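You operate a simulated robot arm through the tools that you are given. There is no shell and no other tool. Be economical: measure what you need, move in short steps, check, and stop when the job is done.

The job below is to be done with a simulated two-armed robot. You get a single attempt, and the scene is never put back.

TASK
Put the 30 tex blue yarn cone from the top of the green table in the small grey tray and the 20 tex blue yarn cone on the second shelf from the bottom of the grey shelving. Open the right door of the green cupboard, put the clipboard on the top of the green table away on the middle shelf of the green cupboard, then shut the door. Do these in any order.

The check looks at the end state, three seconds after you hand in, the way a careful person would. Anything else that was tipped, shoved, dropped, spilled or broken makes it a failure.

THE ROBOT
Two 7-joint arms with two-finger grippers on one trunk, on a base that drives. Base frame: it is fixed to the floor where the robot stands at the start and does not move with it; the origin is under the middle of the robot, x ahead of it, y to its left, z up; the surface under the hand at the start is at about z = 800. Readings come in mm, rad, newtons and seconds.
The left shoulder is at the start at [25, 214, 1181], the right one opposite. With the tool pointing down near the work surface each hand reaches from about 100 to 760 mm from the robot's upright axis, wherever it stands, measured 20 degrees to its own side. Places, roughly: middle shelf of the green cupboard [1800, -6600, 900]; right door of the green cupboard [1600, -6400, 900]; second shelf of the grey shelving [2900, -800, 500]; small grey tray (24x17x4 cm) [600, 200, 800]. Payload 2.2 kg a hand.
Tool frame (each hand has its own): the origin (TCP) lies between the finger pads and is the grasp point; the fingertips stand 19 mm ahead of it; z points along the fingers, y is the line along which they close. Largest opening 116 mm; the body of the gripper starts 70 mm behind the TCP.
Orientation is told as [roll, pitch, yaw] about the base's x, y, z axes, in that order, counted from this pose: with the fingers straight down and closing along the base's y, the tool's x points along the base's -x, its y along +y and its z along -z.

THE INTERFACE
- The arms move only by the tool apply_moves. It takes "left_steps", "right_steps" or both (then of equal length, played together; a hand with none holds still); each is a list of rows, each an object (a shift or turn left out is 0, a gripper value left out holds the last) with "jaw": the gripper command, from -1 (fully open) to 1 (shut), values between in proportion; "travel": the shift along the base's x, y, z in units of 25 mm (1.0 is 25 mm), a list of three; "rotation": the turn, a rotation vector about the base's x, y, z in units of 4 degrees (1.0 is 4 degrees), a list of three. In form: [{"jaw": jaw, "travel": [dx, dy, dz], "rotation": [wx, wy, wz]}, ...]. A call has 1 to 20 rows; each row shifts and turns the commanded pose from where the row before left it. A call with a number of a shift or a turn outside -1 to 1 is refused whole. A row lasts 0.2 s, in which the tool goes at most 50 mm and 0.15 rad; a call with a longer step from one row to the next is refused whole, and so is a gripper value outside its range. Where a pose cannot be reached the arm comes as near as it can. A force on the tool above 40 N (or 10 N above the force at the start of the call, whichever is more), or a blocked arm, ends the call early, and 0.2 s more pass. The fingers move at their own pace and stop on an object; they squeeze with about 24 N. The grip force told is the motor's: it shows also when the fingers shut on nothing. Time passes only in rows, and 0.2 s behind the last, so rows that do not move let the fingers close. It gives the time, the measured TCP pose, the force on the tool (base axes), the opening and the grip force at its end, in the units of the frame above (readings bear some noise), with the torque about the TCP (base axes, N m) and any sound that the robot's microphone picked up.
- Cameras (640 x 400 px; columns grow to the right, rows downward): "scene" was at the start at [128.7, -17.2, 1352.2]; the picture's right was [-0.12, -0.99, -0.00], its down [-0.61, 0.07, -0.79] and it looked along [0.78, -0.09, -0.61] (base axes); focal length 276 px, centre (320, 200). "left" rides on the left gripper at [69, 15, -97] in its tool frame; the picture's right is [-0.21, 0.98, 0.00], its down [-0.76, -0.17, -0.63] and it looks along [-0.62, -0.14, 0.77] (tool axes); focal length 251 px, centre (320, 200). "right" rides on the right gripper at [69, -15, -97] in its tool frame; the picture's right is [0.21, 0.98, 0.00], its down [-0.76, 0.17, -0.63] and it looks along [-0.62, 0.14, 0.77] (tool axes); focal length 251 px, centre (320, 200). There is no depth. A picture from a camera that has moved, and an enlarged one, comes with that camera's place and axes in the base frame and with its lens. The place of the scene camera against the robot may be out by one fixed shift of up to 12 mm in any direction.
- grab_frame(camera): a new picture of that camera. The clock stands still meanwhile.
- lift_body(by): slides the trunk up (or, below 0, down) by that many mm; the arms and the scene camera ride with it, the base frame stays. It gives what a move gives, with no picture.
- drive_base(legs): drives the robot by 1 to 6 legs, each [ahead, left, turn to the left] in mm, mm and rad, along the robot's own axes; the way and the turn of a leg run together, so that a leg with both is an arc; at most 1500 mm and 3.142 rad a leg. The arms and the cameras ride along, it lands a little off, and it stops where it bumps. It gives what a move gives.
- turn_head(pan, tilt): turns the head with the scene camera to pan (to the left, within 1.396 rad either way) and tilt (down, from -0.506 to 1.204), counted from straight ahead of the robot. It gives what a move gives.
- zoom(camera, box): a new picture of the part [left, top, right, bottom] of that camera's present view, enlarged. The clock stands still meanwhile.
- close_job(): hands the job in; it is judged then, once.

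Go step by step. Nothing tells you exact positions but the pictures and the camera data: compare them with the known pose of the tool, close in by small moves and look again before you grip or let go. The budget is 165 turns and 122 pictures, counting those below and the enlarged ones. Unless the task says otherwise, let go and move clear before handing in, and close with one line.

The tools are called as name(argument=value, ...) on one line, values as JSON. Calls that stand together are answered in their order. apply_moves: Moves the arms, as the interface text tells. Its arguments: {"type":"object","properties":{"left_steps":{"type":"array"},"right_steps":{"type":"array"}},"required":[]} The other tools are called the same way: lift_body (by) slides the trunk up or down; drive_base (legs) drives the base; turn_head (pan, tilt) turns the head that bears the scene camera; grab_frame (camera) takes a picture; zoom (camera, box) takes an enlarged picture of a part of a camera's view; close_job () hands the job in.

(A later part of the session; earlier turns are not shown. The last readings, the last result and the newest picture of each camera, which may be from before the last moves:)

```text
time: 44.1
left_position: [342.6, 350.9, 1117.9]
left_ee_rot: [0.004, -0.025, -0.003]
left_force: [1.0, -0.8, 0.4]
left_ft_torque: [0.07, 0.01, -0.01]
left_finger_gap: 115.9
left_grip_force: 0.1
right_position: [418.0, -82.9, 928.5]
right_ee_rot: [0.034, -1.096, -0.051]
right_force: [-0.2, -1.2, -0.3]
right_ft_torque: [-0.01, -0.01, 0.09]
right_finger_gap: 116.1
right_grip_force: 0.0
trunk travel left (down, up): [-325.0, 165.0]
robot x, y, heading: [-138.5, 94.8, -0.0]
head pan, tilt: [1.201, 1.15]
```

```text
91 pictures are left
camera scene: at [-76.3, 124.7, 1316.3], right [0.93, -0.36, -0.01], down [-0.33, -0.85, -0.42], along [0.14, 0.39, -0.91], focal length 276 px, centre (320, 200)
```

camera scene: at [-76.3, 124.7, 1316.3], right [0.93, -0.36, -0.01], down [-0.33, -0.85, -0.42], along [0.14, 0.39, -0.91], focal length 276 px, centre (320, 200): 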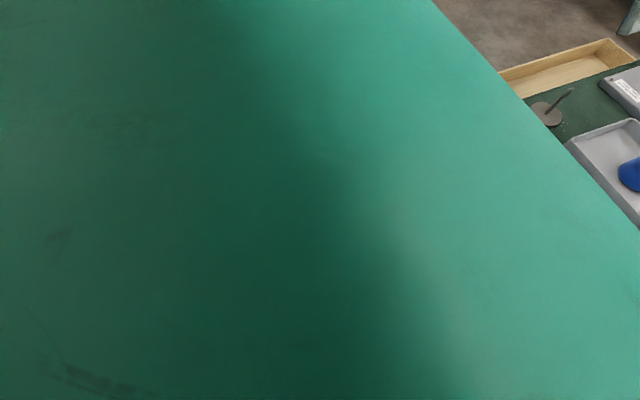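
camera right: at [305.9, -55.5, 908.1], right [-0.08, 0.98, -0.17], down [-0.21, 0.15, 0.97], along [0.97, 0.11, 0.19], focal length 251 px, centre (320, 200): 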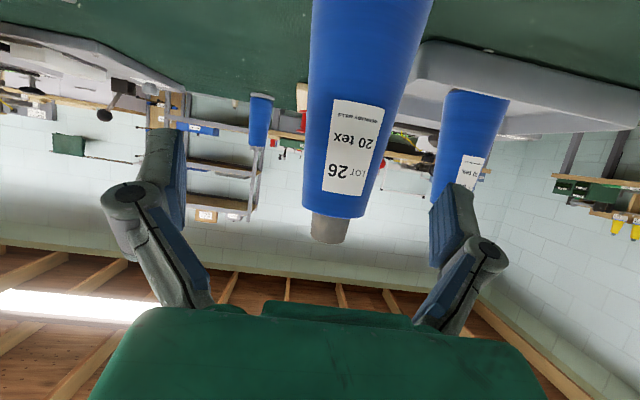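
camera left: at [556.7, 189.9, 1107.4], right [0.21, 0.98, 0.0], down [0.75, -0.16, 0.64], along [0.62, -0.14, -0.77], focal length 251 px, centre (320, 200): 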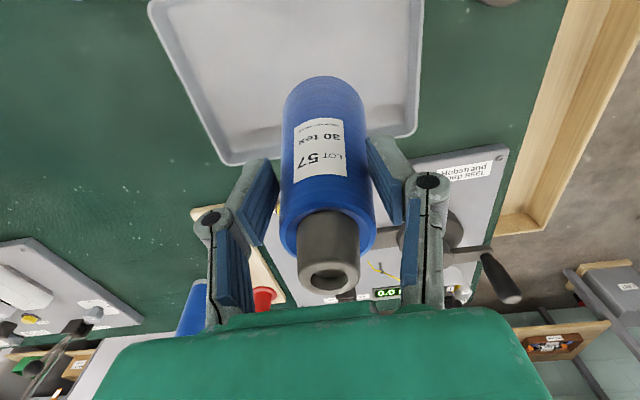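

The sway began with the right arm's blocked posture, so likely the right arm presses on the robot's body. I check where the hand is relative to the cone first.

grab_frame(camera="right")

turn_head(pan=-0.3, tilt=0.8)

grab_frame(camera="scene")

```text
90 pictures are left
camera right: at [300.9, -95.6, 911.2], right [-0.08, 0.98, -0.18], down [-0.21, 0.15, 0.96], along [0.97, 0.11, 0.2], focal length 251 px, centre (320, 200)
```

right: 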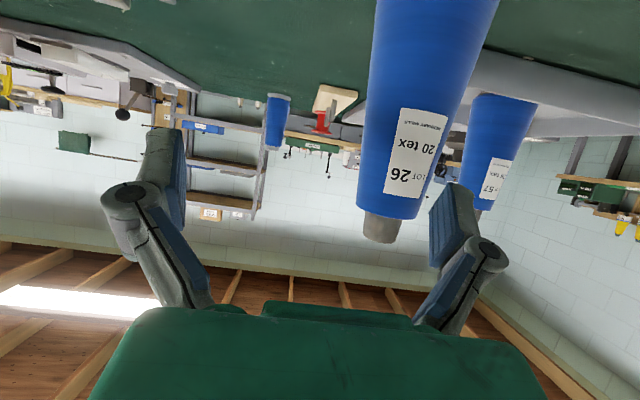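

```text
time: 45.7
left_position: [341.4, 361.6, 1114.6]
left_ee_rot: [-0.004, -0.023, -0.002]
left_force: [0.5, -0.8, -0.2]
left_ft_torque: [0.05, 0.02, 0.0]
left_finger_gap: 116.1
left_grip_force: 0.2
right_position: [418.2, -73.2, 930.5]
right_ee_rot: [0.018, -1.098, -0.034]
right_force: [-0.2, -0.3, -0.8]
right_ft_torque: [0.04, 0.01, 0.03]
right_finger_gap: 115.8
right_grip_force: 0.1
trunk travel left (down, up): [-325.0, 165.0]
robot x, y, heading: [-140.3, 93.5, -0.001]
head pan, tilt: [-0.3, 0.799]
```

```text
89 pictures are left
camera scene: at [-20.5, 64.7, 1340.4], right [-0.29, -0.96, 0.0], down [-0.69, 0.21, -0.69], along [0.66, -0.21, -0.72], focal length 276 px, centre (320, 200)
```

scene: 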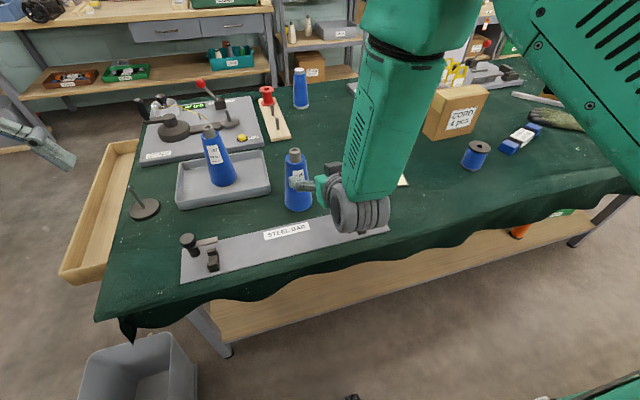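

Cone untouched. I draw the hand back and to the right to see whether the sway stops.

apply_moves(right_steps=[{"travel": [-1, 0, 0.5]}, {"travel": [-1, 0, 0.5]}, {"travel": [0, -0.8, 0.8]}, {"travel": [0, -0.8, 0.8]}, {"travel": [0, -0.8, 0]}, {"travel": [0, -0.8, 0]}, {}, {}, {}, {}])

apply_moves(right_steps=[{}, {}])

apply_moves(right_steps=[{}, {}, {}])

```text
time: 47.9
left_position: [340.6, 374.8, 1114.1]
left_ee_rot: [-0.013, -0.023, 0.0]
left_force: [-0.4, 0.1, -0.1]
left_ft_torque: [-0.03, 0.0, -0.01]
left_finger_gap: 116.0
left_grip_force: 0.1
right_position: [369.8, -140.3, 997.2]
right_ee_rot: [-0.003, -1.099, -0.013]
right_force: [0.8, 1.0, 0.1]
right_ft_torque: [-0.02, 0.0, -0.04]
right_finger_gap: 115.7
right_grip_force: 0.1
trunk travel left (down, up): [-325.0, 165.0]
robot x, y, heading: [-140.5, 97.1, 0.004]
head pan, tilt: [-0.3, 0.799]
```

```text
time: 48.5
left_position: [340.2, 357.8, 1116.3]
left_ee_rot: [-0.002, -0.026, -0.002]
left_force: [0.2, -0.3, 0.4]
left_ft_torque: [0.01, 0.04, 0.0]
left_finger_gap: 116.3
left_grip_force: 0.1
right_position: [369.4, -157.3, 994.6]
right_ee_rot: [0.027, -1.097, -0.042]
right_force: [-0.5, -0.5, -0.6]
right_ft_torque: [-0.01, 0.0, 0.01]
right_finger_gap: 116.2
right_grip_force: 0.0
trunk travel left (down, up): [-325.0, 165.0]
robot x, y, heading: [-139.3, 98.1, 0.004]
head pan, tilt: [-0.3, 0.799]
```

```text
time: 49.3
left_position: [342.0, 360.0, 1116.9]
left_ee_rot: [-0.003, -0.023, -0.002]
left_force: [-0.4, -0.4, 0.1]
left_ft_torque: [0.04, 0.02, 0.01]
left_finger_gap: 116.2
left_grip_force: 0.0
right_position: [369.2, -154.0, 994.9]
right_ee_rot: [0.022, -1.098, -0.037]
right_force: [-0.6, -0.7, -0.8]
right_ft_torque: [0.01, 0.0, 0.02]
right_finger_gap: 115.8
right_grip_force: 0.1
trunk travel left (down, up): [-325.0, 165.0]
robot x, y, heading: [-138.1, 89.2, -0.0]
head pan, tilt: [-0.3, 0.799]
```

apply_moves(left_steps=[{}, {}, {}, {}, {}, {}, {}, {}, {}, {}, {}, {}, {}, {}, {}, {}, {}, {}, {}, {}])

apply_moves(left_steps=[{}])

apply_moves(left_steps=[{}])

apply_moves(left_steps=[{}])

apply_moves(left_steps=[{}])

```text
time: 53.5
left_position: [339.9, 371.0, 1113.9]
left_ee_rot: [-0.013, -0.024, 0.001]
left_force: [-0.4, -0.5, 0.0]
left_ft_torque: [-0.02, -0.01, 0.0]
left_finger_gap: 115.9
left_grip_force: 0.1
right_position: [369.4, -144.6, 997.9]
right_ee_rot: [0.005, -1.099, -0.019]
right_force: [0.1, 0.0, -0.2]
right_ft_torque: [0.02, -0.01, 0.0]
right_finger_gap: 115.9
right_grip_force: 0.0
trunk travel left (down, up): [-325.0, 165.0]
robot x, y, heading: [-139.2, 94.3, -0.001]
head pan, tilt: [-0.3, 0.799]
```

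```text
time: 53.9
left_position: [340.1, 369.2, 1115.3]
left_ee_rot: [-0.011, -0.025, 0.0]
left_force: [0.6, -0.7, 0.7]
left_ft_torque: [0.01, -0.01, 0.01]
left_finger_gap: 116.0
left_grip_force: 0.1
right_position: [369.1, -145.3, 997.9]
right_ee_rot: [0.009, -1.1, -0.022]
right_force: [1.0, 0.1, -0.5]
right_ft_torque: [-0.03, 0.02, 0.01]
right_finger_gap: 116.1
right_grip_force: 0.0
trunk travel left (down, up): [-325.0, 165.0]
robot x, y, heading: [-141.9, 95.6, 0.001]
head pan, tilt: [-0.3, 0.799]
```

```text
time: 54.3
left_position: [340.2, 369.7, 1114.8]
left_ee_rot: [-0.011, -0.025, 0.001]
left_force: [-0.6, 0.4, 0.2]
left_ft_torque: [0.0, 0.01, 0.0]
left_finger_gap: 116.0
left_grip_force: 0.2
right_position: [370.4, -146.4, 997.6]
right_ee_rot: [0.006, -1.098, -0.024]
right_force: [-1.3, 0.0, 0.3]
right_ft_torque: [-0.03, 0.01, -0.01]
right_finger_gap: 116.3
right_grip_force: 0.1
trunk travel left (down, up): [-325.0, 165.0]
robot x, y, heading: [-138.5, 94.4, -0.003]
head pan, tilt: [-0.3, 0.799]
```

```text
time: 54.7
left_position: [340.6, 368.2, 1114.9]
left_ee_rot: [-0.011, -0.025, -0.001]
left_force: [0.3, 0.9, -0.5]
left_ft_torque: [0.0, 0.02, 0.01]
left_finger_gap: 116.1
left_grip_force: 0.2
right_position: [369.9, -146.5, 998.0]
right_ee_rot: [0.009, -1.099, -0.024]
right_force: [0.3, 0.6, 0.3]
right_ft_torque: [-0.03, 0.01, -0.05]
right_finger_gap: 116.1
right_grip_force: 0.0
trunk travel left (down, up): [-325.0, 165.0]
robot x, y, heading: [-139.2, 92.4, 0.001]
head pan, tilt: [-0.3, 0.799]
```

```text
time: 55.1
left_position: [340.7, 370.4, 1114.4]
left_ee_rot: [-0.01, -0.024, 0.0]
left_force: [0.3, 0.0, -0.6]
left_ft_torque: [-0.02, 0.01, -0.01]
left_finger_gap: 116.0
left_grip_force: 0.1
right_position: [370.3, -146.2, 998.2]
right_ee_rot: [0.007, -1.101, -0.023]
right_force: [0.0, -0.2, -0.1]
right_ft_torque: [0.02, 0.01, 0.0]
right_finger_gap: 116.0
right_grip_force: 0.0
trunk travel left (down, up): [-325.0, 165.0]
robot x, y, heading: [-141.1, 95.2, -0.004]
head pan, tilt: [-0.3, 0.799]
```

Settled now. I approach again gently: across to y −28, down, then forward.

apply_moves(right_steps=[{"travel": [-0.1, 0.6, -0.2]}, {"travel": [0, 0.6, -0.2]}, {"travel": [0, 0.6, -0.2]}, {"travel": [0, 0.6, -0.2]}, {"travel": [0, 0.6, -0.2], "rotation": [-0.1, 0, 0]}, {"travel": [0, 0.6, -0.2], "rotation": [-0.1, 0, 0.1]}, {"travel": [0, 0.6, -0.2], "rotation": [0, 0, 0.1]}, {"travel": [0, 0.5, -0.2], "rotation": [0, 0, 0.1]}, {}, {}, {}, {}, {}])

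apply_moves(left_steps=[{}, {}, {}, {}, {}, {}, {}, {}])

grab_frame(camera="right")

```text
time: 57.9
left_position: [340.7, 369.6, 1114.6]
left_ee_rot: [-0.011, -0.025, -0.001]
left_force: [-0.2, 0.7, -0.3]
left_ft_torque: [-0.01, 0.0, 0.01]
left_finger_gap: 116.0
left_grip_force: 0.0
right_position: [368.6, -28.3, 956.6]
right_ee_rot: [-0.026, -1.1, 0.028]
right_force: [0.2, 0.4, -0.4]
right_ft_torque: [0.0, -0.02, -0.01]
right_finger_gap: 116.0
right_grip_force: 0.1
trunk travel left (down, up): [-325.0, 165.0]
robot x, y, heading: [-141.0, 91.9, -0.001]
head pan, tilt: [-0.3, 0.799]
```

```text
time: 59.7
left_position: [341.1, 370.2, 1112.7]
left_ee_rot: [-0.012, -0.025, 0.001]
left_force: [0.9, -0.5, 0.1]
left_ft_torque: [-0.01, 0.01, 0.02]
left_finger_gap: 116.1
left_grip_force: 0.0
right_position: [366.5, -27.5, 956.6]
right_ee_rot: [-0.025, -1.1, 0.027]
right_force: [0.5, -0.1, 0.1]
right_ft_torque: [-0.01, 0.0, 0.0]
right_finger_gap: 115.9
right_grip_force: 0.0
trunk travel left (down, up): [-325.0, 165.0]
robot x, y, heading: [-137.6, 96.8, -0.0]
head pan, tilt: [-0.3, 0.799]
```

```text
88 pictures are left
camera right: at [249.6, -43.5, 938.8], right [-0.1, 0.97, -0.2], down [-0.22, 0.18, 0.96], along [0.97, 0.14, 0.2], focal length 251 px, centre (320, 200)
```

right: 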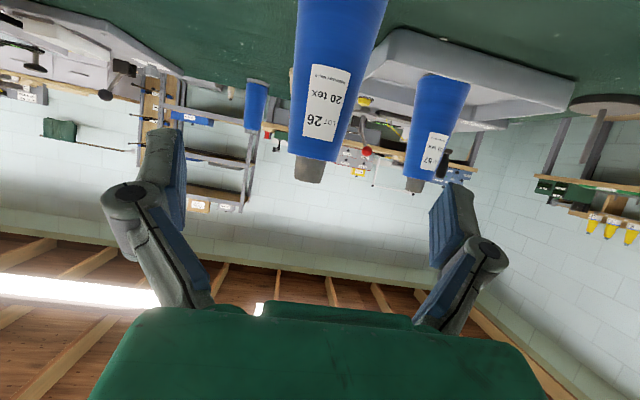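

Aligned and steady. Forward along the fingers to the cone.

apply_moves(right_steps=[{"travel": [0.5, 0, -0.27]}, {"travel": [0.5, 0, -0.27]}, {"travel": [0.5, 0, -0.27]}, {"travel": [0.5, 0, -0.27]}, {"travel": [0.5, 0, -0.27]}, {"travel": [0.5, 0, -0.27]}, {"travel": [0.5, 0, -0.27]}, {"travel": [0.3, 0, -0.15]}, {}, {}, {}])

grab_frame(camera="right")

grab_frame(camera="scene")

```text
time: 62.1
left_position: [340.9, 370.0, 1113.9]
left_ee_rot: [-0.013, -0.023, 0.0]
left_force: [0.1, 0.2, -0.8]
left_ft_torque: [-0.02, -0.01, 0.04]
left_finger_gap: 116.2
left_grip_force: 0.1
right_position: [461.7, -27.4, 904.4]
right_ee_rot: [-0.025, -1.1, 0.027]
right_force: [0.3, 0.2, 1.1]
right_ft_torque: [-0.03, 0.02, 0.02]
right_finger_gap: 116.1
right_grip_force: 0.1
trunk travel left (down, up): [-325.0, 165.0]
robot x, y, heading: [-140.1, 90.0, 0.006]
head pan, tilt: [-0.3, 0.799]
```

```text
87 pictures are left
camera right: at [344.4, -43.4, 887.3], right [-0.1, 0.97, -0.2], down [-0.22, 0.18, 0.96], along [0.97, 0.14, 0.2], focal length 251 px, centre (320, 200)
```

right: 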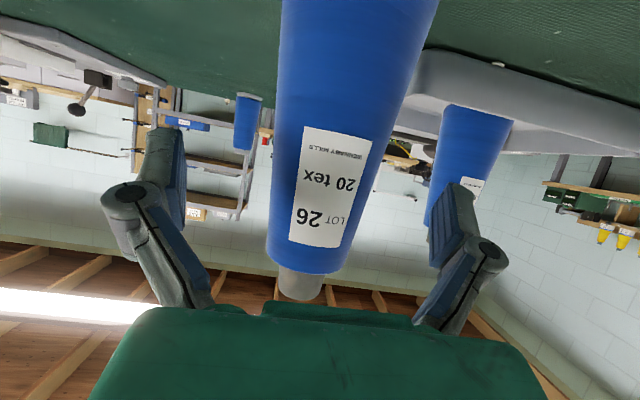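

```text
86 pictures are left
camera scene: at [-20.5, 65.7, 1340.4], right [-0.3, -0.96, 0.0], down [-0.69, 0.21, -0.69], along [0.66, -0.21, -0.72], focal length 276 px, centre (320, 200)
```

scene: 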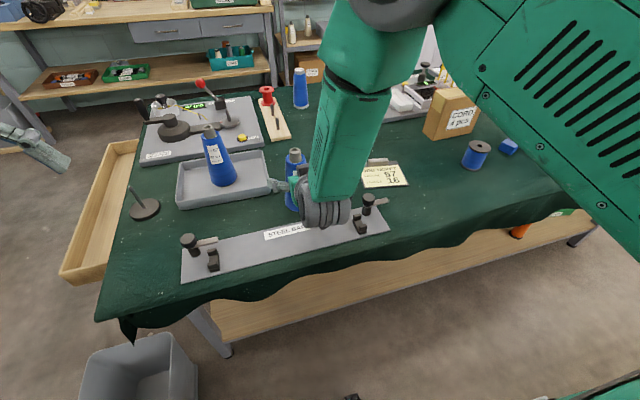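

The cone is between the fingers, about 6–8 mm ahead of the TCP. A last nudge, then close.

apply_moves(right_steps=[{"travel": [0.27, 0.03, -0.1]}, {}, {"jaw": 0.2}, {"jaw": 1}, {"jaw": 1}, {"jaw": 1}, {"jaw": 1}])

grab_frame(camera="right")

```text
time: 63.7
left_position: [340.3, 371.2, 1115.1]
left_ee_rot: [-0.012, -0.023, 0.0]
left_force: [0.3, 0.2, -0.2]
left_ft_torque: [0.04, 0.02, -0.03]
left_finger_gap: 115.8
left_grip_force: 0.1
right_position: [468.6, -26.1, 902.9]
right_ee_rot: [-0.026, -1.1, 0.027]
right_force: [0.3, 2.4, 3.5]
right_ft_torque: [0.02, -0.14, 0.04]
right_finger_gap: 56.9
right_grip_force: 23.6
trunk travel left (down, up): [-325.0, 165.0]
robot x, y, heading: [-139.6, 90.2, -0.001]
head pan, tilt: [-0.3, 0.799]
```

```text
85 pictures are left
camera right: at [351.4, -42.0, 885.1], right [-0.1, 0.97, -0.2], down [-0.22, 0.18, 0.96], along [0.97, 0.14, 0.2], focal length 251 px, centre (320, 200)
```

right: 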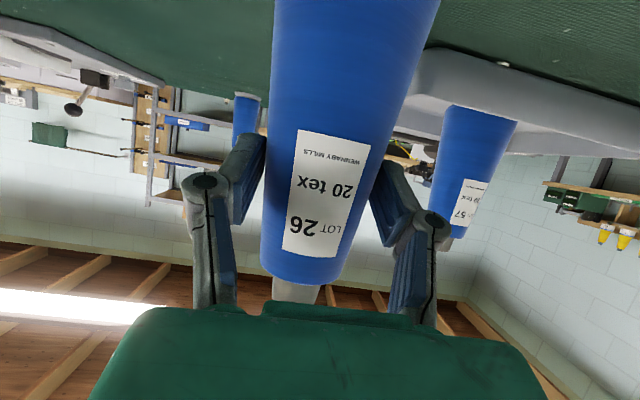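

Gripped (gap 57). Lift straight up and draw in.

apply_moves(right_steps=[{"travel": [0, 0, 0.4]}, {"travel": [0, 0, 0.8]}, {"travel": [0, 0, 0.9]}, {"travel": [0, 0, 0.9]}, {"travel": [0, 0, 0.9]}, {"travel": [-0.3, -0.5, 0.9]}, {"travel": [-0.4, -0.8, 0.5]}, {"travel": [-0.4, -0.8, 0]}, {"travel": [-0.4, -0.8, 0]}, {"travel": [0, -0.8, 0]}, {"travel": [0, -0.8, 0]}, {"travel": [0, -0.8, 0]}, {}, {}])

turn_head(pan=-1.35, tilt=0.45)

grab_frame(camera="scene")

grab_frame(camera="right")

```text
time: 66.7
left_position: [340.8, 369.5, 1115.5]
left_ee_rot: [-0.01, -0.024, -0.001]
left_force: [-0.4, 0.4, 0.2]
left_ft_torque: [0.01, 0.0, 0.0]
left_finger_gap: 116.0
left_grip_force: 0.2
right_position: [431.4, -159.7, 1035.0]
right_ee_rot: [-0.023, -1.098, 0.027]
right_force: [0.0, -0.7, -2.4]
right_ft_torque: [-0.01, 0.02, 0.0]
right_finger_gap: 57.0
right_grip_force: 23.9
trunk travel left (down, up): [-325.0, 165.0]
robot x, y, heading: [-142.3, 92.3, 0.002]
head pan, tilt: [-0.3, 0.799]
```

```text
time: 68.0
left_position: [340.4, 369.7, 1114.5]
left_ee_rot: [-0.013, -0.026, 0.0]
left_force: [0.8, -0.8, -0.3]
left_ft_torque: [0.0, -0.02, -0.01]
left_finger_gap: 116.0
left_grip_force: 0.1
right_position: [431.2, -159.8, 1034.7]
right_ee_rot: [-0.023, -1.098, 0.026]
right_force: [-0.3, 0.0, -2.6]
right_ft_torque: [0.01, 0.04, 0.0]
right_finger_gap: 57.0
right_grip_force: 24.0
trunk travel left (down, up): [-325.0, 165.0]
robot x, y, heading: [-138.6, 94.6, -0.004]
head pan, tilt: [-1.349, 0.45]
```

```text
84 pictures are left
camera scene: at [-77.1, -1.7, 1371.0], right [-0.98, -0.22, 0.0], down [-0.1, 0.42, -0.9], along [0.2, -0.88, -0.44], focal length 276 px, centre (320, 200)
```

scene: 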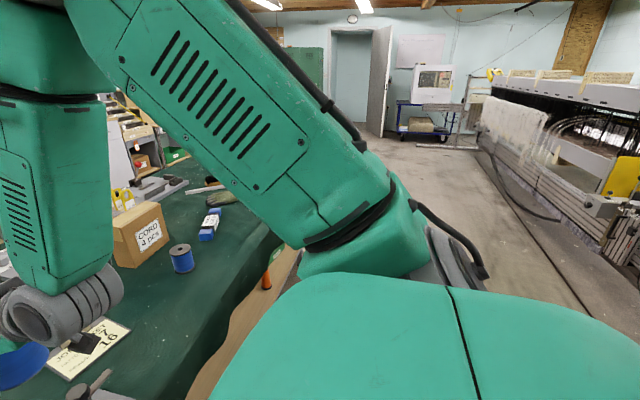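

```text
83 pictures are left
camera right: at [313.8, -175.8, 1017.6], right [-0.1, 0.97, -0.2], down [-0.22, 0.18, 0.96], along [0.97, 0.14, 0.2], focal length 251 px, centre (320, 200)
```

right: 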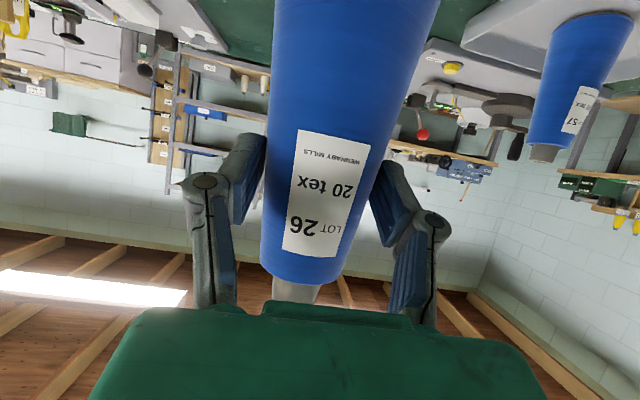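

Cone is held. The aisle behind is ~1.6 m wide; I'll go round the right end of the table: back 250, right 2200, then look.

drive_base(legs=[[-250, 0, 0], [0, -1100, 0], [0, -1100, 0]])

turn_head(pan=0.35, tilt=0.4)

grab_frame(camera="scene")

```text
time: 80.2
left_position: [86.2, -1796.7, 1110.2]
left_ee_rot: [-0.024, -0.022, -0.006]
left_force: [0.0, 0.5, -0.4]
left_ft_torque: [-0.08, -0.01, -0.02]
left_finger_gap: 116.1
left_grip_force: 0.0
right_position: [173.2, -2326.9, 1038.5]
right_ee_rot: [-0.056, -1.1, 0.049]
right_force: [-1.1, 2.0, -2.1]
right_ft_torque: [-0.03, 0.04, -0.12]
right_finger_gap: 57.1
right_grip_force: 24.2
trunk travel left (down, up): [-325.0, 165.0]
robot x, y, heading: [-395.3, -2082.0, -0.001]
head pan, tilt: [-1.349, 0.45]
```

```text
time: 81.9
left_position: [83.8, -1797.8, 1113.1]
left_ee_rot: [-0.022, -0.025, -0.006]
left_force: [-0.6, 0.4, 0.3]
left_ft_torque: [-0.04, 0.0, -0.03]
left_finger_gap: 116.0
left_grip_force: 0.0
right_position: [170.2, -2327.8, 1039.2]
right_ee_rot: [-0.047, -1.102, 0.047]
right_force: [1.0, 0.7, -2.2]
right_ft_torque: [-0.02, 0.06, -0.04]
right_finger_gap: 57.0
right_grip_force: 23.9
trunk travel left (down, up): [-325.0, 165.0]
robot x, y, heading: [-398.3, -2081.2, -0.006]
head pan, tilt: [0.351, 0.4]
```

```text
82 pictures are left
camera scene: at [-266.8, -2048.5, 1375.2], right [0.34, -0.94, 0.0], down [-0.37, -0.14, -0.92], along [0.87, 0.31, -0.39], focal length 276 px, centre (320, 200)
```

scene: 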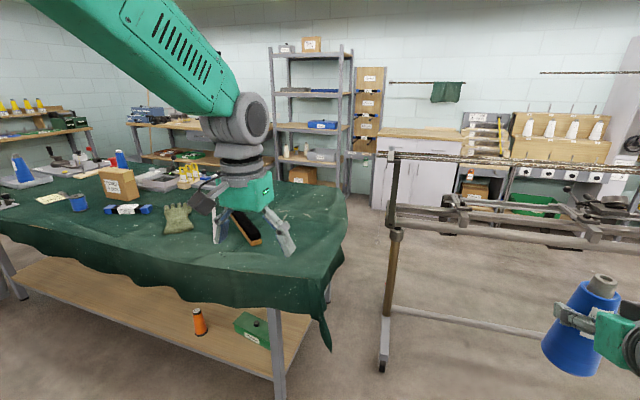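

The table ends near y≈−1790 and a knitting-machine stand is right beside it, blocking this path. I look further right.

turn_head(pan=-0.7, tilt=0.4)

grab_frame(camera="scene")

```text
time: 83.2
left_position: [83.2, -1815.6, 1117.0]
left_ee_rot: [-0.008, -0.024, -0.01]
left_force: [0.6, -0.7, -0.5]
left_ft_torque: [-0.03, 0.03, 0.02]
left_finger_gap: 116.0
left_grip_force: 0.1
right_position: [169.8, -2345.7, 1036.9]
right_ee_rot: [-0.018, -1.1, 0.016]
right_force: [-0.4, -1.0, -2.1]
right_ft_torque: [0.0, -0.02, 0.01]
right_finger_gap: 56.6
right_grip_force: 24.2
trunk travel left (down, up): [-325.0, 165.0]
robot x, y, heading: [-402.1, -2082.6, -0.013]
head pan, tilt: [-0.7, 0.4]
```

```text
81 pictures are left
camera scene: at [-283.5, -2154.9, 1375.3], right [-0.65, -0.76, 0.0], down [-0.3, 0.26, -0.92], along [0.7, -0.6, -0.39], focal length 276 px, centre (320, 200)
```

scene: 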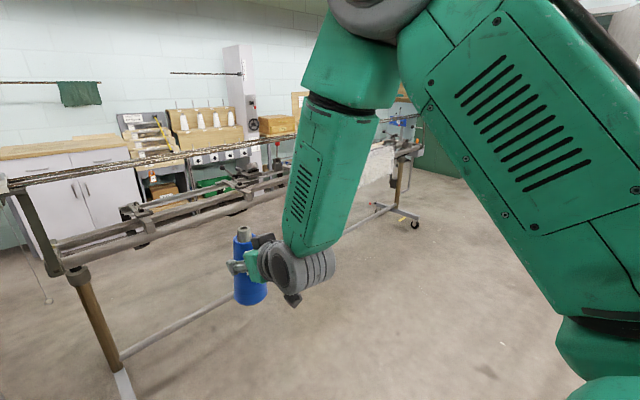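

The knitting machine is ~2.6 m long, so the left end of the table is the better way. I drive back left to y≈600 and look there.

drive_base(legs=[[0, 1350, 0], [0, 1350, 0]])

turn_head(pan=0.5, tilt=0.5)

grab_frame(camera="scene")

turn_head(pan=1.39, tilt=0.5)

grab_frame(camera="scene")

```text
time: 96.4
left_position: [134.5, 891.7, 1117.1]
left_ee_rot: [-0.012, -0.028, -0.029]
left_force: [0.2, 0.1, -0.7]
left_ft_torque: [0.01, 0.03, 0.01]
left_finger_gap: 116.0
left_grip_force: 0.1
right_position: [209.3, 359.8, 1038.6]
right_ee_rot: [-0.028, -1.102, 0.002]
right_force: [0.3, -2.3, -3.1]
right_ft_torque: [0.03, 0.02, -0.01]
right_finger_gap: 57.0
right_grip_force: 23.9
trunk travel left (down, up): [-325.0, 165.0]
robot x, y, heading: [-351.3, 628.2, -0.03]
head pan, tilt: [-0.7, 0.4]
```

```text
time: 97.8
left_position: [130.6, 892.7, 1115.6]
left_ee_rot: [-0.015, -0.029, -0.028]
left_force: [-0.3, 0.1, 0.2]
left_ft_torque: [0.01, -0.05, -0.03]
left_finger_gap: 115.9
left_grip_force: 0.1
right_position: [205.8, 361.4, 1039.5]
right_ee_rot: [-0.031, -1.104, 0.005]
right_force: [0.4, -0.7, -2.5]
right_ft_torque: [0.04, 0.05, 0.01]
right_finger_gap: 57.0
right_grip_force: 23.9
trunk travel left (down, up): [-325.0, 165.0]
robot x, y, heading: [-351.3, 630.7, -0.032]
head pan, tilt: [0.499, 0.499]
```

```text
80 pictures are left
camera scene: at [-228.1, 663.2, 1366.3], right [0.45, -0.89, 0.0], down [-0.43, -0.22, -0.88], along [0.78, 0.4, -0.48], focal length 276 px, centre (320, 200)
```

scene: 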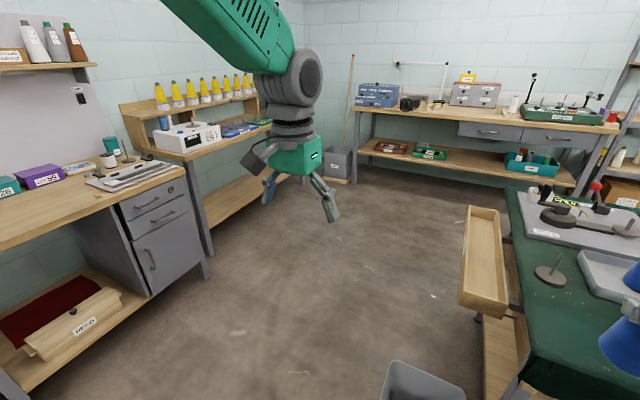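

```text
time: 99.0
left_position: [130.2, 893.8, 1116.3]
left_ee_rot: [-0.015, -0.027, -0.027]
left_force: [0.2, 0.1, 0.0]
left_ft_torque: [-0.02, 0.0, -0.02]
left_finger_gap: 116.0
left_grip_force: 0.1
right_position: [206.8, 361.6, 1038.7]
right_ee_rot: [-0.03, -1.105, 0.006]
right_force: [-0.9, -0.1, -3.0]
right_ft_torque: [0.01, 0.02, 0.0]
right_finger_gap: 56.8
right_grip_force: 24.2
trunk travel left (down, up): [-325.0, 165.0]
robot x, y, heading: [-354.6, 629.6, -0.032]
head pan, tilt: [1.389, 0.499]
```

```text
79 pictures are left
camera scene: at [-290.2, 711.1, 1366.5], right [0.98, -0.21, 0.0], down [-0.1, -0.47, -0.88], along [0.18, 0.86, -0.48], focal length 276 px, centre (320, 200)
```

scene: 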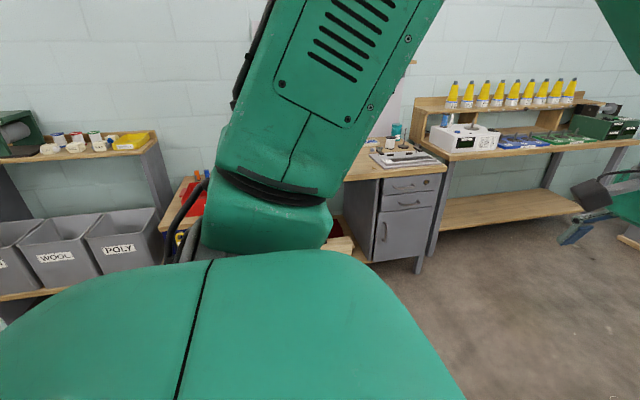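

The left aisle (y≈700–2000) is clear. I go left to y≈1200, forward to x≈1850, then right toward the shelving.

drive_base(legs=[[0, 570, 0.03], [1100, 0, 0], [1100, 0, 0], [0, -900, 0], [0, -900, 0]])

turn_head(pan=0, tilt=0.6)

grab_frame(camera="scene")

```text
time: 121.4
left_position: [2341.9, -316.0, 1116.3]
left_ee_rot: [-0.012, -0.028, 0.013]
left_force: [0.0, -0.5, 1.0]
left_ft_torque: [-0.02, 0.0, -0.01]
left_finger_gap: 115.9
left_grip_force: 0.1
right_position: [2438.0, -844.1, 1038.7]
right_ee_rot: [-0.034, -1.106, 0.044]
right_force: [0.6, -0.1, -2.8]
right_ft_torque: [0.02, 0.02, -0.01]
right_finger_gap: 55.4
right_grip_force: 24.1
trunk travel left (down, up): [-325.0, 165.0]
robot x, y, heading: [1870.2, -599.3, 0.015]
head pan, tilt: [1.389, 0.499]
```

```text
time: 122.9
left_position: [2338.4, -332.1, 1122.5]
left_ee_rot: [-0.003, -0.034, 0.009]
left_force: [0.3, -0.2, 0.4]
left_ft_torque: [-0.01, -0.03, 0.04]
left_finger_gap: 116.0
left_grip_force: 0.0
right_position: [2434.5, -860.9, 1038.1]
right_ee_rot: [-0.007, -1.107, 0.021]
right_force: [-0.4, -1.7, -2.4]
right_ft_torque: [0.03, 0.03, 0.07]
right_finger_gap: 55.5
right_grip_force: 23.9
trunk travel left (down, up): [-325.0, 165.0]
robot x, y, heading: [1870.1, -604.8, 0.016]
head pan, tilt: [0.0, 0.6]
```

```text
78 pictures are left
camera scene: at [2001.2, -632.0, 1357.0], right [0.01, -1.0, -0.02], down [-0.57, 0.01, -0.82], along [0.82, 0.02, -0.57], focal length 276 px, centre (320, 200)
```

scene: 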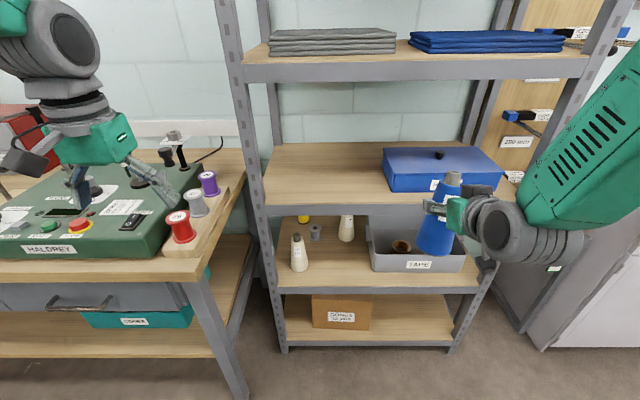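

The second shelf has a free spot between the small bottles and the "TAPE" tray, about [2735,-685,500]. I retract the left arm first, then lower the trunk.

apply_moves(left_steps=[{"travel": [-0.5, 0, 1]}, {"travel": [-0.5, 0, 1]}, {"travel": [-1, 0, 0.8]}, {"travel": [-1, 0, 0.8]}, {"travel": [-1, 0, 0.8]}, {"travel": [-1, 0, 0]}, {"travel": [-1, 0, 0]}, {}, {}, {}, {}, {}])

lift_body(by=-290)

grab_frame(camera="scene")

grab_frame(camera="right")

```text
time: 125.7
left_position: [2185.7, -313.2, 1228.2]
left_ee_rot: [-0.02, -0.035, 0.008]
left_force: [0.0, -0.2, 0.1]
left_ft_torque: [0.01, -0.02, -0.02]
left_finger_gap: 116.1
left_grip_force: 0.0
left hand out of reach, approached as far as the arm can: row 3
right_position: [2430.6, -842.5, 1044.2]
right_ee_rot: [-0.044, -1.11, 0.052]
right_force: [0.3, -1.1, -2.6]
right_ft_torque: [-0.02, 0.02, 0.02]
right_finger_gap: 55.1
right_grip_force: 23.8
trunk travel left (down, up): [-325.0, 165.0]
robot x, y, heading: [1869.3, -606.4, 0.014]
head pan, tilt: [0.0, 0.6]
stopped in row 12 (left hand): the arm was blocked; the commanded pose is now the measured one
```

```text
time: 128.7
left_position: [2185.8, -321.6, 940.1]
left_ee_rot: [-0.012, -0.033, 0.008]
left_force: [-0.4, -0.6, 0.7]
left_ft_torque: [0.05, -0.03, 0.01]
left_finger_gap: 116.0
left_grip_force: 0.1
right_position: [2431.5, -850.4, 752.8]
right_ee_rot: [-0.031, -1.109, 0.038]
right_force: [0.0, -0.3, -3.5]
right_ft_torque: [0.03, 0.05, 0.01]
right_finger_gap: 55.2
right_grip_force: 24.0
trunk travel left (down, up): [-35.0, 455.0]
robot x, y, heading: [1867.9, -609.1, 0.012]
head pan, tilt: [0.0, 0.6]
```

```text
77 pictures are left
camera scene: at [1999.3, -609.8, 1067.4], right [0.01, -1.0, 0.0], down [-0.57, -0.01, -0.82], along [0.82, 0.01, -0.57], focal length 276 px, centre (320, 200)
```

scene: 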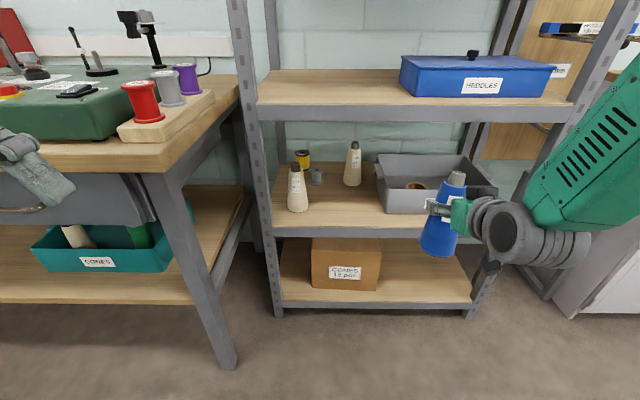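

```text
76 pictures are left
camera right: at [2314.6, -867.0, 733.3], right [-0.11, 0.97, -0.21], down [-0.23, 0.18, 0.96], along [0.97, 0.15, 0.21], focal length 251 px, centre (320, 200)
```

right: 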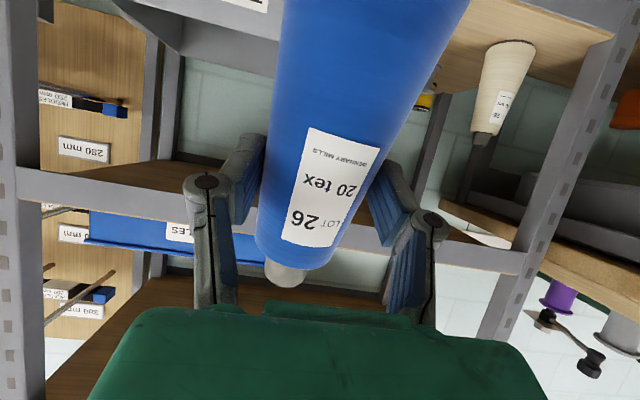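

The cone slipped ~12 mm down in the grip but is held. I bring the hand in line and lower it to shelf-entry height, still in front of the shelf.

apply_moves(right_steps=[{"travel": [0, 0.6, -0.4], "rotation": [0.1, 0, 0]}, {"travel": [0, 0.6, -0.4], "rotation": [0.1, 0, 0]}, {"travel": [0, 0.6, -0.4], "rotation": [0.1, 0, 0]}, {"travel": [0, 0.6, -0.4], "rotation": [0.1, 0, 0]}, {"travel": [0, 0.6, -0.4]}, {"travel": [0, 0.6, -0.4]}, {"travel": [0, 0.6, -0.4]}, {"travel": [0, 0.6, -0.4]}, {}, {}])

drive_base(legs=[[0, 45, -0.012], [130, 0, 0]])

apply_moves(left_steps=[{}, {}, {}, {}, {}, {}, {}, {}, {}, {}, {}, {}, {}, {}, {}, {}, {}, {}, {}, {}])

grab_frame(camera="scene")

grab_frame(camera="right")

```text
time: 130.9
left_position: [2185.9, -308.3, 937.3]
left_ee_rot: [-0.025, -0.034, 0.011]
left_force: [0.6, -0.6, -0.5]
left_ft_torque: [0.0, 0.02, 0.02]
left_finger_gap: 116.0
left_grip_force: 0.1
right_position: [2432.1, -718.8, 673.5]
right_ee_rot: [0.01, -1.111, 0.006]
right_force: [0.4, 0.1, -2.4]
right_ft_torque: [0.0, 0.04, 0.01]
right_finger_gap: 54.9
right_grip_force: 24.3
trunk travel left (down, up): [-35.0, 455.0]
robot x, y, heading: [1869.7, -605.1, 0.011]
head pan, tilt: [0.0, 0.6]
```

```text
time: 132.6
left_position: [2321.2, -304.8, 943.9]
left_ee_rot: [0.011, -0.032, -0.004]
left_force: [0.7, -1.8, -0.1]
left_ft_torque: [0.12, 0.03, 0.03]
left_finger_gap: 116.1
left_grip_force: 0.0
right_position: [2561.8, -711.6, 669.4]
right_ee_rot: [0.076, -1.105, -0.067]
right_force: [0.3, -2.8, -3.3]
right_ft_torque: [0.05, -0.02, 0.14]
right_finger_gap: 55.2
right_grip_force: 23.8
trunk travel left (down, up): [-35.0, 455.0]
robot x, y, heading: [1996.8, -566.3, -0.003]
head pan, tilt: [0.0, 0.6]
```

```text
time: 136.8
left_position: [2316.6, -271.3, 935.5]
left_ee_rot: [-0.025, -0.035, -0.002]
left_force: [-0.4, -0.4, 0.3]
left_ft_torque: [-0.04, 0.01, 0.0]
left_finger_gap: 115.9
left_grip_force: 0.0
right_position: [2560.1, -687.1, 675.8]
right_ee_rot: [0.0, -1.11, 0.001]
right_force: [0.5, 1.7, -2.6]
right_ft_torque: [-0.03, 0.0, -0.06]
right_finger_gap: 55.5
right_grip_force: 24.1
trunk travel left (down, up): [-35.0, 455.0]
robot x, y, heading: [1999.2, -563.3, -0.0]
head pan, tilt: [0.0, 0.6]
```

```text
75 pictures are left
camera scene: at [2129.5, -563.0, 1067.2], right [0.0, -1.0, 0.01], down [-0.57, -0.01, -0.82], along [0.82, -0.01, -0.57], focal length 276 px, centre (320, 200)
```

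scene: 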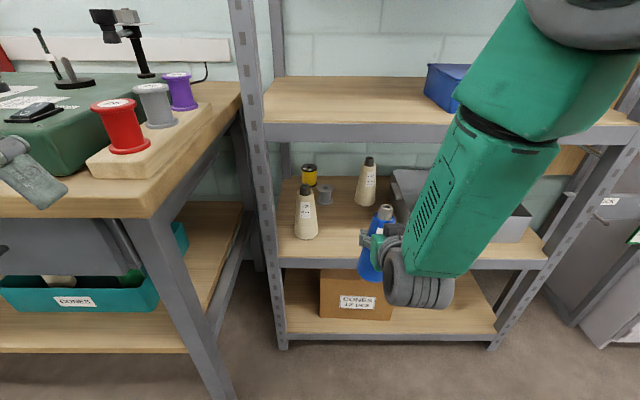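

```text
74 pictures are left
camera right: at [2441.7, -702.3, 656.2], right [-0.1, 0.98, -0.19], down [-0.23, 0.17, 0.96], along [0.97, 0.14, 0.21], focal length 251 px, centre (320, 200)
```

right: 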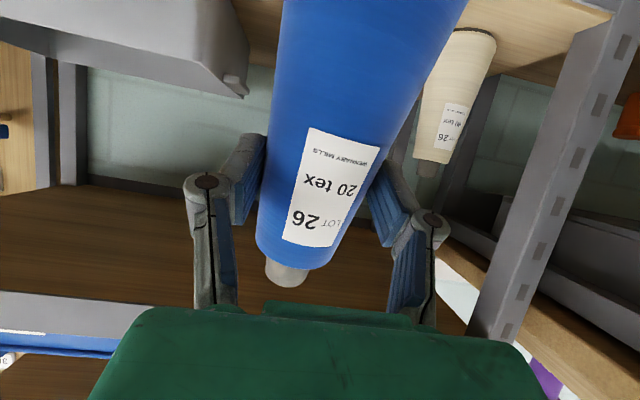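

Lined up. I extend the arm alone (left hand stays clear of the bench) into the shelf.

apply_moves(right_steps=[{"travel": [0.6, 0, 0]}, {"travel": [0.6, 0, 0]}, {"travel": [0.6, 0, 0]}, {"travel": [0.6, 0, 0]}, {"travel": [0.6, 0, 0]}, {"travel": [0.6, 0, 0]}, {"travel": [0.6, 0, 0]}, {"travel": [0.6, 0, 0]}, {"travel": [0.6, 0, 0]}, {"travel": [0.6, 0, 0]}, {"travel": [0.6, 0, 0]}, {"travel": [0.4, 0, 0]}, {}, {}, {}, {}])

grab_frame(camera="scene")

grab_frame(camera="right")

```text
time: 140.2
left_position: [2317.4, -279.4, 938.0]
left_ee_rot: [-0.016, -0.034, -0.001]
left_force: [0.1, -0.6, 0.0]
left_ft_torque: [-0.03, 0.02, -0.01]
left_finger_gap: 116.1
left_grip_force: 0.1
right_position: [2734.0, -694.8, 674.6]
right_ee_rot: [0.016, -1.11, -0.015]
right_force: [0.6, -0.1, -2.0]
right_ft_torque: [-0.02, 0.07, -0.01]
right_finger_gap: 55.1
right_grip_force: 24.4
trunk travel left (down, up): [-35.0, 455.0]
robot x, y, heading: [2001.8, -566.8, -0.005]
head pan, tilt: [0.0, 0.6]
```

```text
73 pictures are left
camera scene: at [2130.2, -572.0, 1067.2], right [0.0, -1.0, 0.0], down [-0.57, 0.0, -0.82], along [0.82, 0.0, -0.57], focal length 276 px, centre (320, 200)
```

scene: 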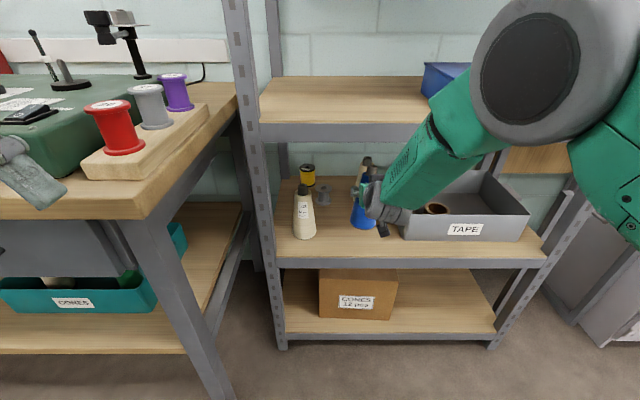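

```text
72 pictures are left
camera right: at [2616.9, -708.9, 654.8], right [-0.09, 0.98, -0.19], down [-0.23, 0.16, 0.96], along [0.97, 0.13, 0.21], focal length 251 px, centre (320, 200)
```

right: 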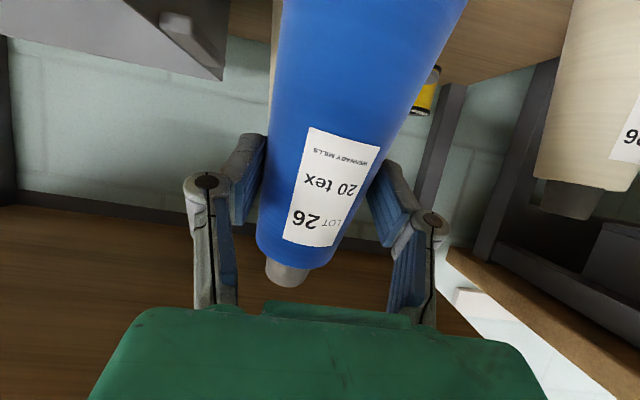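

In place at [2734,-695]. Lower gently until contact.

apply_moves(right_steps=[{"travel": [0, 0.1, -0.4]}, {"travel": [0, 0.1, -0.4]}, {"travel": [0, 0, -0.4]}, {"travel": [0, 0, -0.4]}, {"travel": [0, 0, -0.3]}, {}, {}])

apply_moves(right_steps=[{"travel": [0, 0, -0.12]}, {"travel": [0, 0, -0.12]}, {}])

grab_frame(camera="scene")

```text
time: 141.8
left_position: [2317.0, -280.1, 938.2]
left_ee_rot: [-0.018, -0.036, -0.004]
left_force: [-0.5, 0.5, 0.4]
left_ft_torque: [-0.01, 0.01, -0.02]
left_finger_gap: 115.9
left_grip_force: 0.1
right_position: [2733.7, -688.8, 626.4]
right_ee_rot: [0.014, -1.111, -0.012]
right_force: [0.0, 0.1, -3.5]
right_ft_torque: [0.0, 0.06, -0.02]
right_finger_gap: 55.0
right_grip_force: 24.5
trunk travel left (down, up): [-35.0, 455.0]
robot x, y, heading: [1998.6, -569.9, -0.0]
head pan, tilt: [0.0, 0.6]
```

```text
time: 142.6
left_position: [2315.8, -280.0, 938.2]
left_ee_rot: [-0.017, -0.034, -0.003]
left_force: [0.2, 0.0, -0.1]
left_ft_torque: [-0.03, 0.01, -0.01]
left_finger_gap: 116.1
left_grip_force: 0.0
right_position: [2734.3, -689.0, 619.9]
right_ee_rot: [0.015, -1.11, -0.013]
right_force: [-0.5, 0.4, -2.9]
right_ft_torque: [-0.03, -0.03, 0.02]
right_finger_gap: 54.8
right_grip_force: 23.9
trunk travel left (down, up): [-35.0, 455.0]
robot x, y, heading: [1997.9, -566.9, -0.001]
head pan, tilt: [0.0, 0.6]
```

```text
71 pictures are left
camera scene: at [2130.2, -571.9, 1067.2], right [0.0, -1.0, 0.0], down [-0.57, 0.0, -0.82], along [0.82, 0.0, -0.57], focal length 276 px, centre (320, 200)
```

scene: 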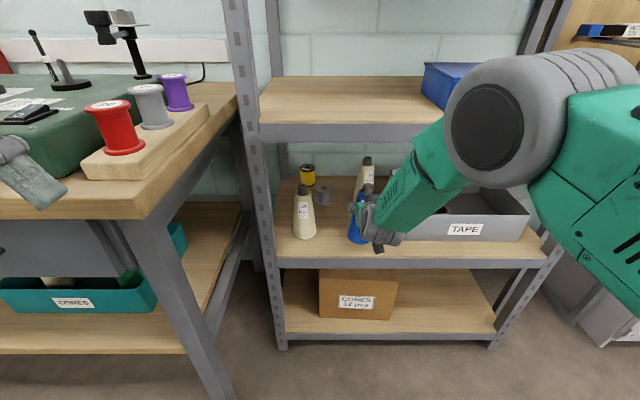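

apply_moves(right_steps=[{"travel": [0, 0, -0.1]}, {"travel": [0, 0, -0.1]}, {}])

apply_moves(right_steps=[{"travel": [0, 0, -0.1]}, {"travel": [0, 0, -0.1]}, {}])

```text
time: 143.4
left_position: [2316.7, -280.4, 938.2]
left_ee_rot: [-0.018, -0.034, -0.002]
left_force: [-0.2, 0.2, 0.3]
left_ft_torque: [-0.02, 0.0, -0.04]
left_finger_gap: 116.1
left_grip_force: 0.0
right_position: [2733.8, -689.3, 615.9]
right_ee_rot: [0.015, -1.11, -0.014]
right_force: [-0.1, -0.6, -3.6]
right_ft_torque: [0.01, -0.01, -0.02]
right_finger_gap: 55.2
right_grip_force: 23.8
trunk travel left (down, up): [-35.0, 455.0]
robot x, y, heading: [2000.7, -567.8, -0.004]
head pan, tilt: [0.0, 0.6]
```

```text
time: 144.2
left_position: [2315.3, -279.7, 938.6]
left_ee_rot: [-0.016, -0.035, -0.003]
left_force: [-0.1, 0.4, 0.0]
left_ft_torque: [-0.01, -0.01, -0.02]
left_finger_gap: 116.2
left_grip_force: 0.0
right_position: [2734.6, -689.1, 613.8]
right_ee_rot: [0.014, -1.115, -0.013]
right_force: [-3.4, -0.5, 11.7]
right_ft_torque: [-0.18, 0.18, -0.08]
right_finger_gap: 55.3
right_grip_force: 24.1
trunk travel left (down, up): [-35.0, 455.0]
robot x, y, heading: [1999.6, -569.0, -0.004]
head pan, tilt: [0.0, 0.6]
```

Contact. Open, and withdraw along the fingers.

apply_moves(right_steps=[{"jaw": 0.0}, {"jaw": -0.4}, {"jaw": -0.6}, {"jaw": -0.6}, {"travel": [-0.5, 0, 0.25]}, {"travel": [-0.6, 0, 0.3]}, {"travel": [-0.7, 0, 0.35]}, {"travel": [-0.7, 0, 0.3]}, {"travel": [-0.8, 0, 0.2]}, {"travel": [-0.9, 0, 0]}, {"travel": [-1, 0, 0]}, {"travel": [-1, 0, 0]}, {"travel": [-1, 0, 0]}, {"travel": [-1, 0, 0]}, {}])

grab_frame(camera="scene")

grab_frame(camera="right")

```text
time: 147.4
left_position: [2316.0, -279.6, 940.0]
left_ee_rot: [-0.017, -0.036, -0.003]
left_force: [0.6, 0.9, 0.0]
left_ft_torque: [0.03, 0.01, 0.01]
left_finger_gap: 116.2
left_grip_force: 0.1
right_position: [2529.1, -694.7, 642.7]
right_ee_rot: [0.029, -1.102, -0.042]
right_force: [0.1, -0.2, 0.9]
right_ft_torque: [-0.03, 0.0, 0.02]
right_finger_gap: 92.6
right_grip_force: 0.1
trunk travel left (down, up): [-35.0, 455.0]
robot x, y, heading: [1998.7, -569.8, 0.001]
head pan, tilt: [0.0, 0.6]
```

```text
70 pictures are left
camera scene: at [2129.2, -571.7, 1067.3], right [0.0, -1.0, 0.0], down [-0.57, 0.0, -0.82], along [0.82, 0.0, -0.57], focal length 276 px, centre (320, 200)
```

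scene: 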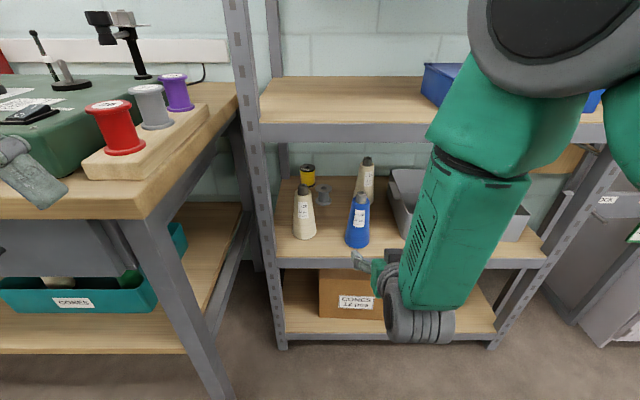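

```text
69 pictures are left
camera right: at [2410.7, -707.1, 624.6], right [-0.08, 0.98, -0.18], down [-0.22, 0.16, 0.96], along [0.97, 0.12, 0.2], focal length 251 px, centre (320, 200)
```

right: 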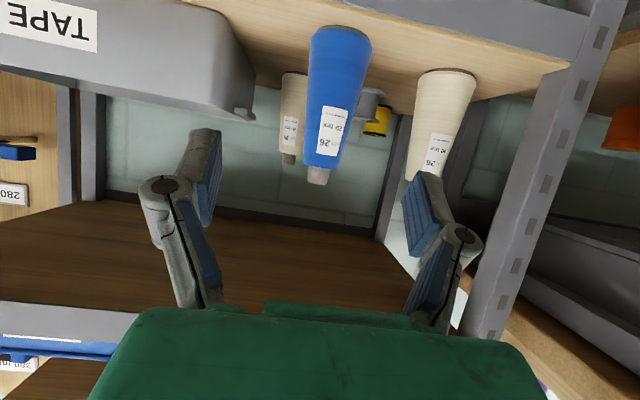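

The 20 tex cone stands upright on the second shelf. I back out, raise the trunk, and drive back round to the front of the green table for the clipboard.

drive_base(legs=[[-180, 0, 0]])

lift_body(by=290)

drive_base(legs=[[0, 880, 0], [0, 880, 0], [-1100, 0, 0], [-1100, 0, 0], [0, -750, 0], [0, -750, 0]])

turn_head(pan=0, tilt=0.65)

grab_frame(camera="scene")

```text
time: 148.9
left_position: [2135.2, -279.6, 938.8]
left_ee_rot: [-0.018, -0.037, -0.002]
left_force: [-0.1, 0.0, 0.1]
left_ft_torque: [-0.03, -0.02, -0.03]
left_finger_gap: 116.1
left_grip_force: 0.1
right_position: [2348.0, -692.6, 647.2]
right_ee_rot: [0.035, -1.108, -0.047]
right_force: [-0.1, -0.1, -1.1]
right_ft_torque: [-0.02, 0.0, 0.01]
right_finger_gap: 92.6
right_grip_force: 0.0
trunk travel left (down, up): [-35.0, 455.0]
robot x, y, heading: [1817.8, -568.1, 0.0]
head pan, tilt: [0.0, 0.6]
```

```text
time: 151.9
left_position: [2133.2, -280.2, 1229.7]
left_ee_rot: [-0.015, -0.036, -0.003]
left_force: [0.5, -0.3, -0.2]
left_ft_torque: [0.0, 0.0, 0.0]
left_finger_gap: 116.1
left_grip_force: 0.1
right_position: [2347.7, -695.1, 937.5]
right_ee_rot: [0.042, -1.109, -0.054]
right_force: [0.8, -1.7, 0.3]
right_ft_torque: [0.01, 0.01, 0.0]
right_finger_gap: 92.9
right_grip_force: 0.1
trunk travel left (down, up): [-325.0, 165.0]
robot x, y, heading: [1818.4, -568.5, -0.007]
head pan, tilt: [0.0, 0.6]
```

```text
time: 178.6
left_position: [-42.0, -36.9, 1228.9]
left_ee_rot: [-0.019, -0.036, 0.015]
left_force: [-0.6, -0.5, 0.3]
left_ft_torque: [0.0, -0.02, -0.02]
left_finger_gap: 116.3
left_grip_force: 0.2
right_position: [180.0, -446.1, 938.8]
right_ee_rot: [0.036, -1.111, -0.027]
right_force: [0.2, 0.5, -0.4]
right_ft_torque: [-0.02, 0.04, -0.03]
right_finger_gap: 92.8
right_grip_force: 0.0
trunk travel left (down, up): [-325.0, 165.0]
robot x, y, heading: [-352.1, -338.7, 0.015]
head pan, tilt: [0.0, 0.6]
```

```text
time: 179.2
left_position: [-44.8, -40.1, 1230.0]
left_ee_rot: [-0.014, -0.04, 0.011]
left_force: [-0.1, -0.6, 0.1]
left_ft_torque: [-0.03, 0.01, -0.02]
left_finger_gap: 115.9
left_grip_force: 0.1
right_position: [177.1, -449.8, 940.7]
right_ee_rot: [0.049, -1.113, -0.038]
right_force: [1.2, 0.1, 0.2]
right_ft_torque: [-0.01, -0.02, 0.02]
right_finger_gap: 92.6
right_grip_force: 0.1
trunk travel left (down, up): [-325.0, 165.0]
robot x, y, heading: [-352.1, -335.1, 0.014]
head pan, tilt: [0.0, 0.649]
```

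```text
68 pictures are left
camera scene: at [-223.6, -331.9, 1353.0], right [0.01, -1.0, 0.0], down [-0.61, -0.01, -0.79], along [0.79, 0.01, -0.61], focal length 276 px, centre (320, 200)
```

scene: 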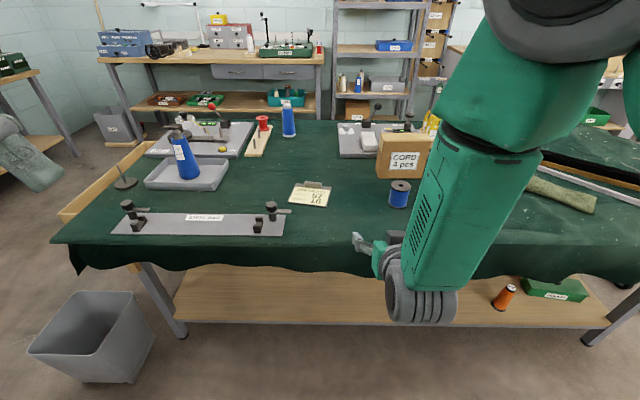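

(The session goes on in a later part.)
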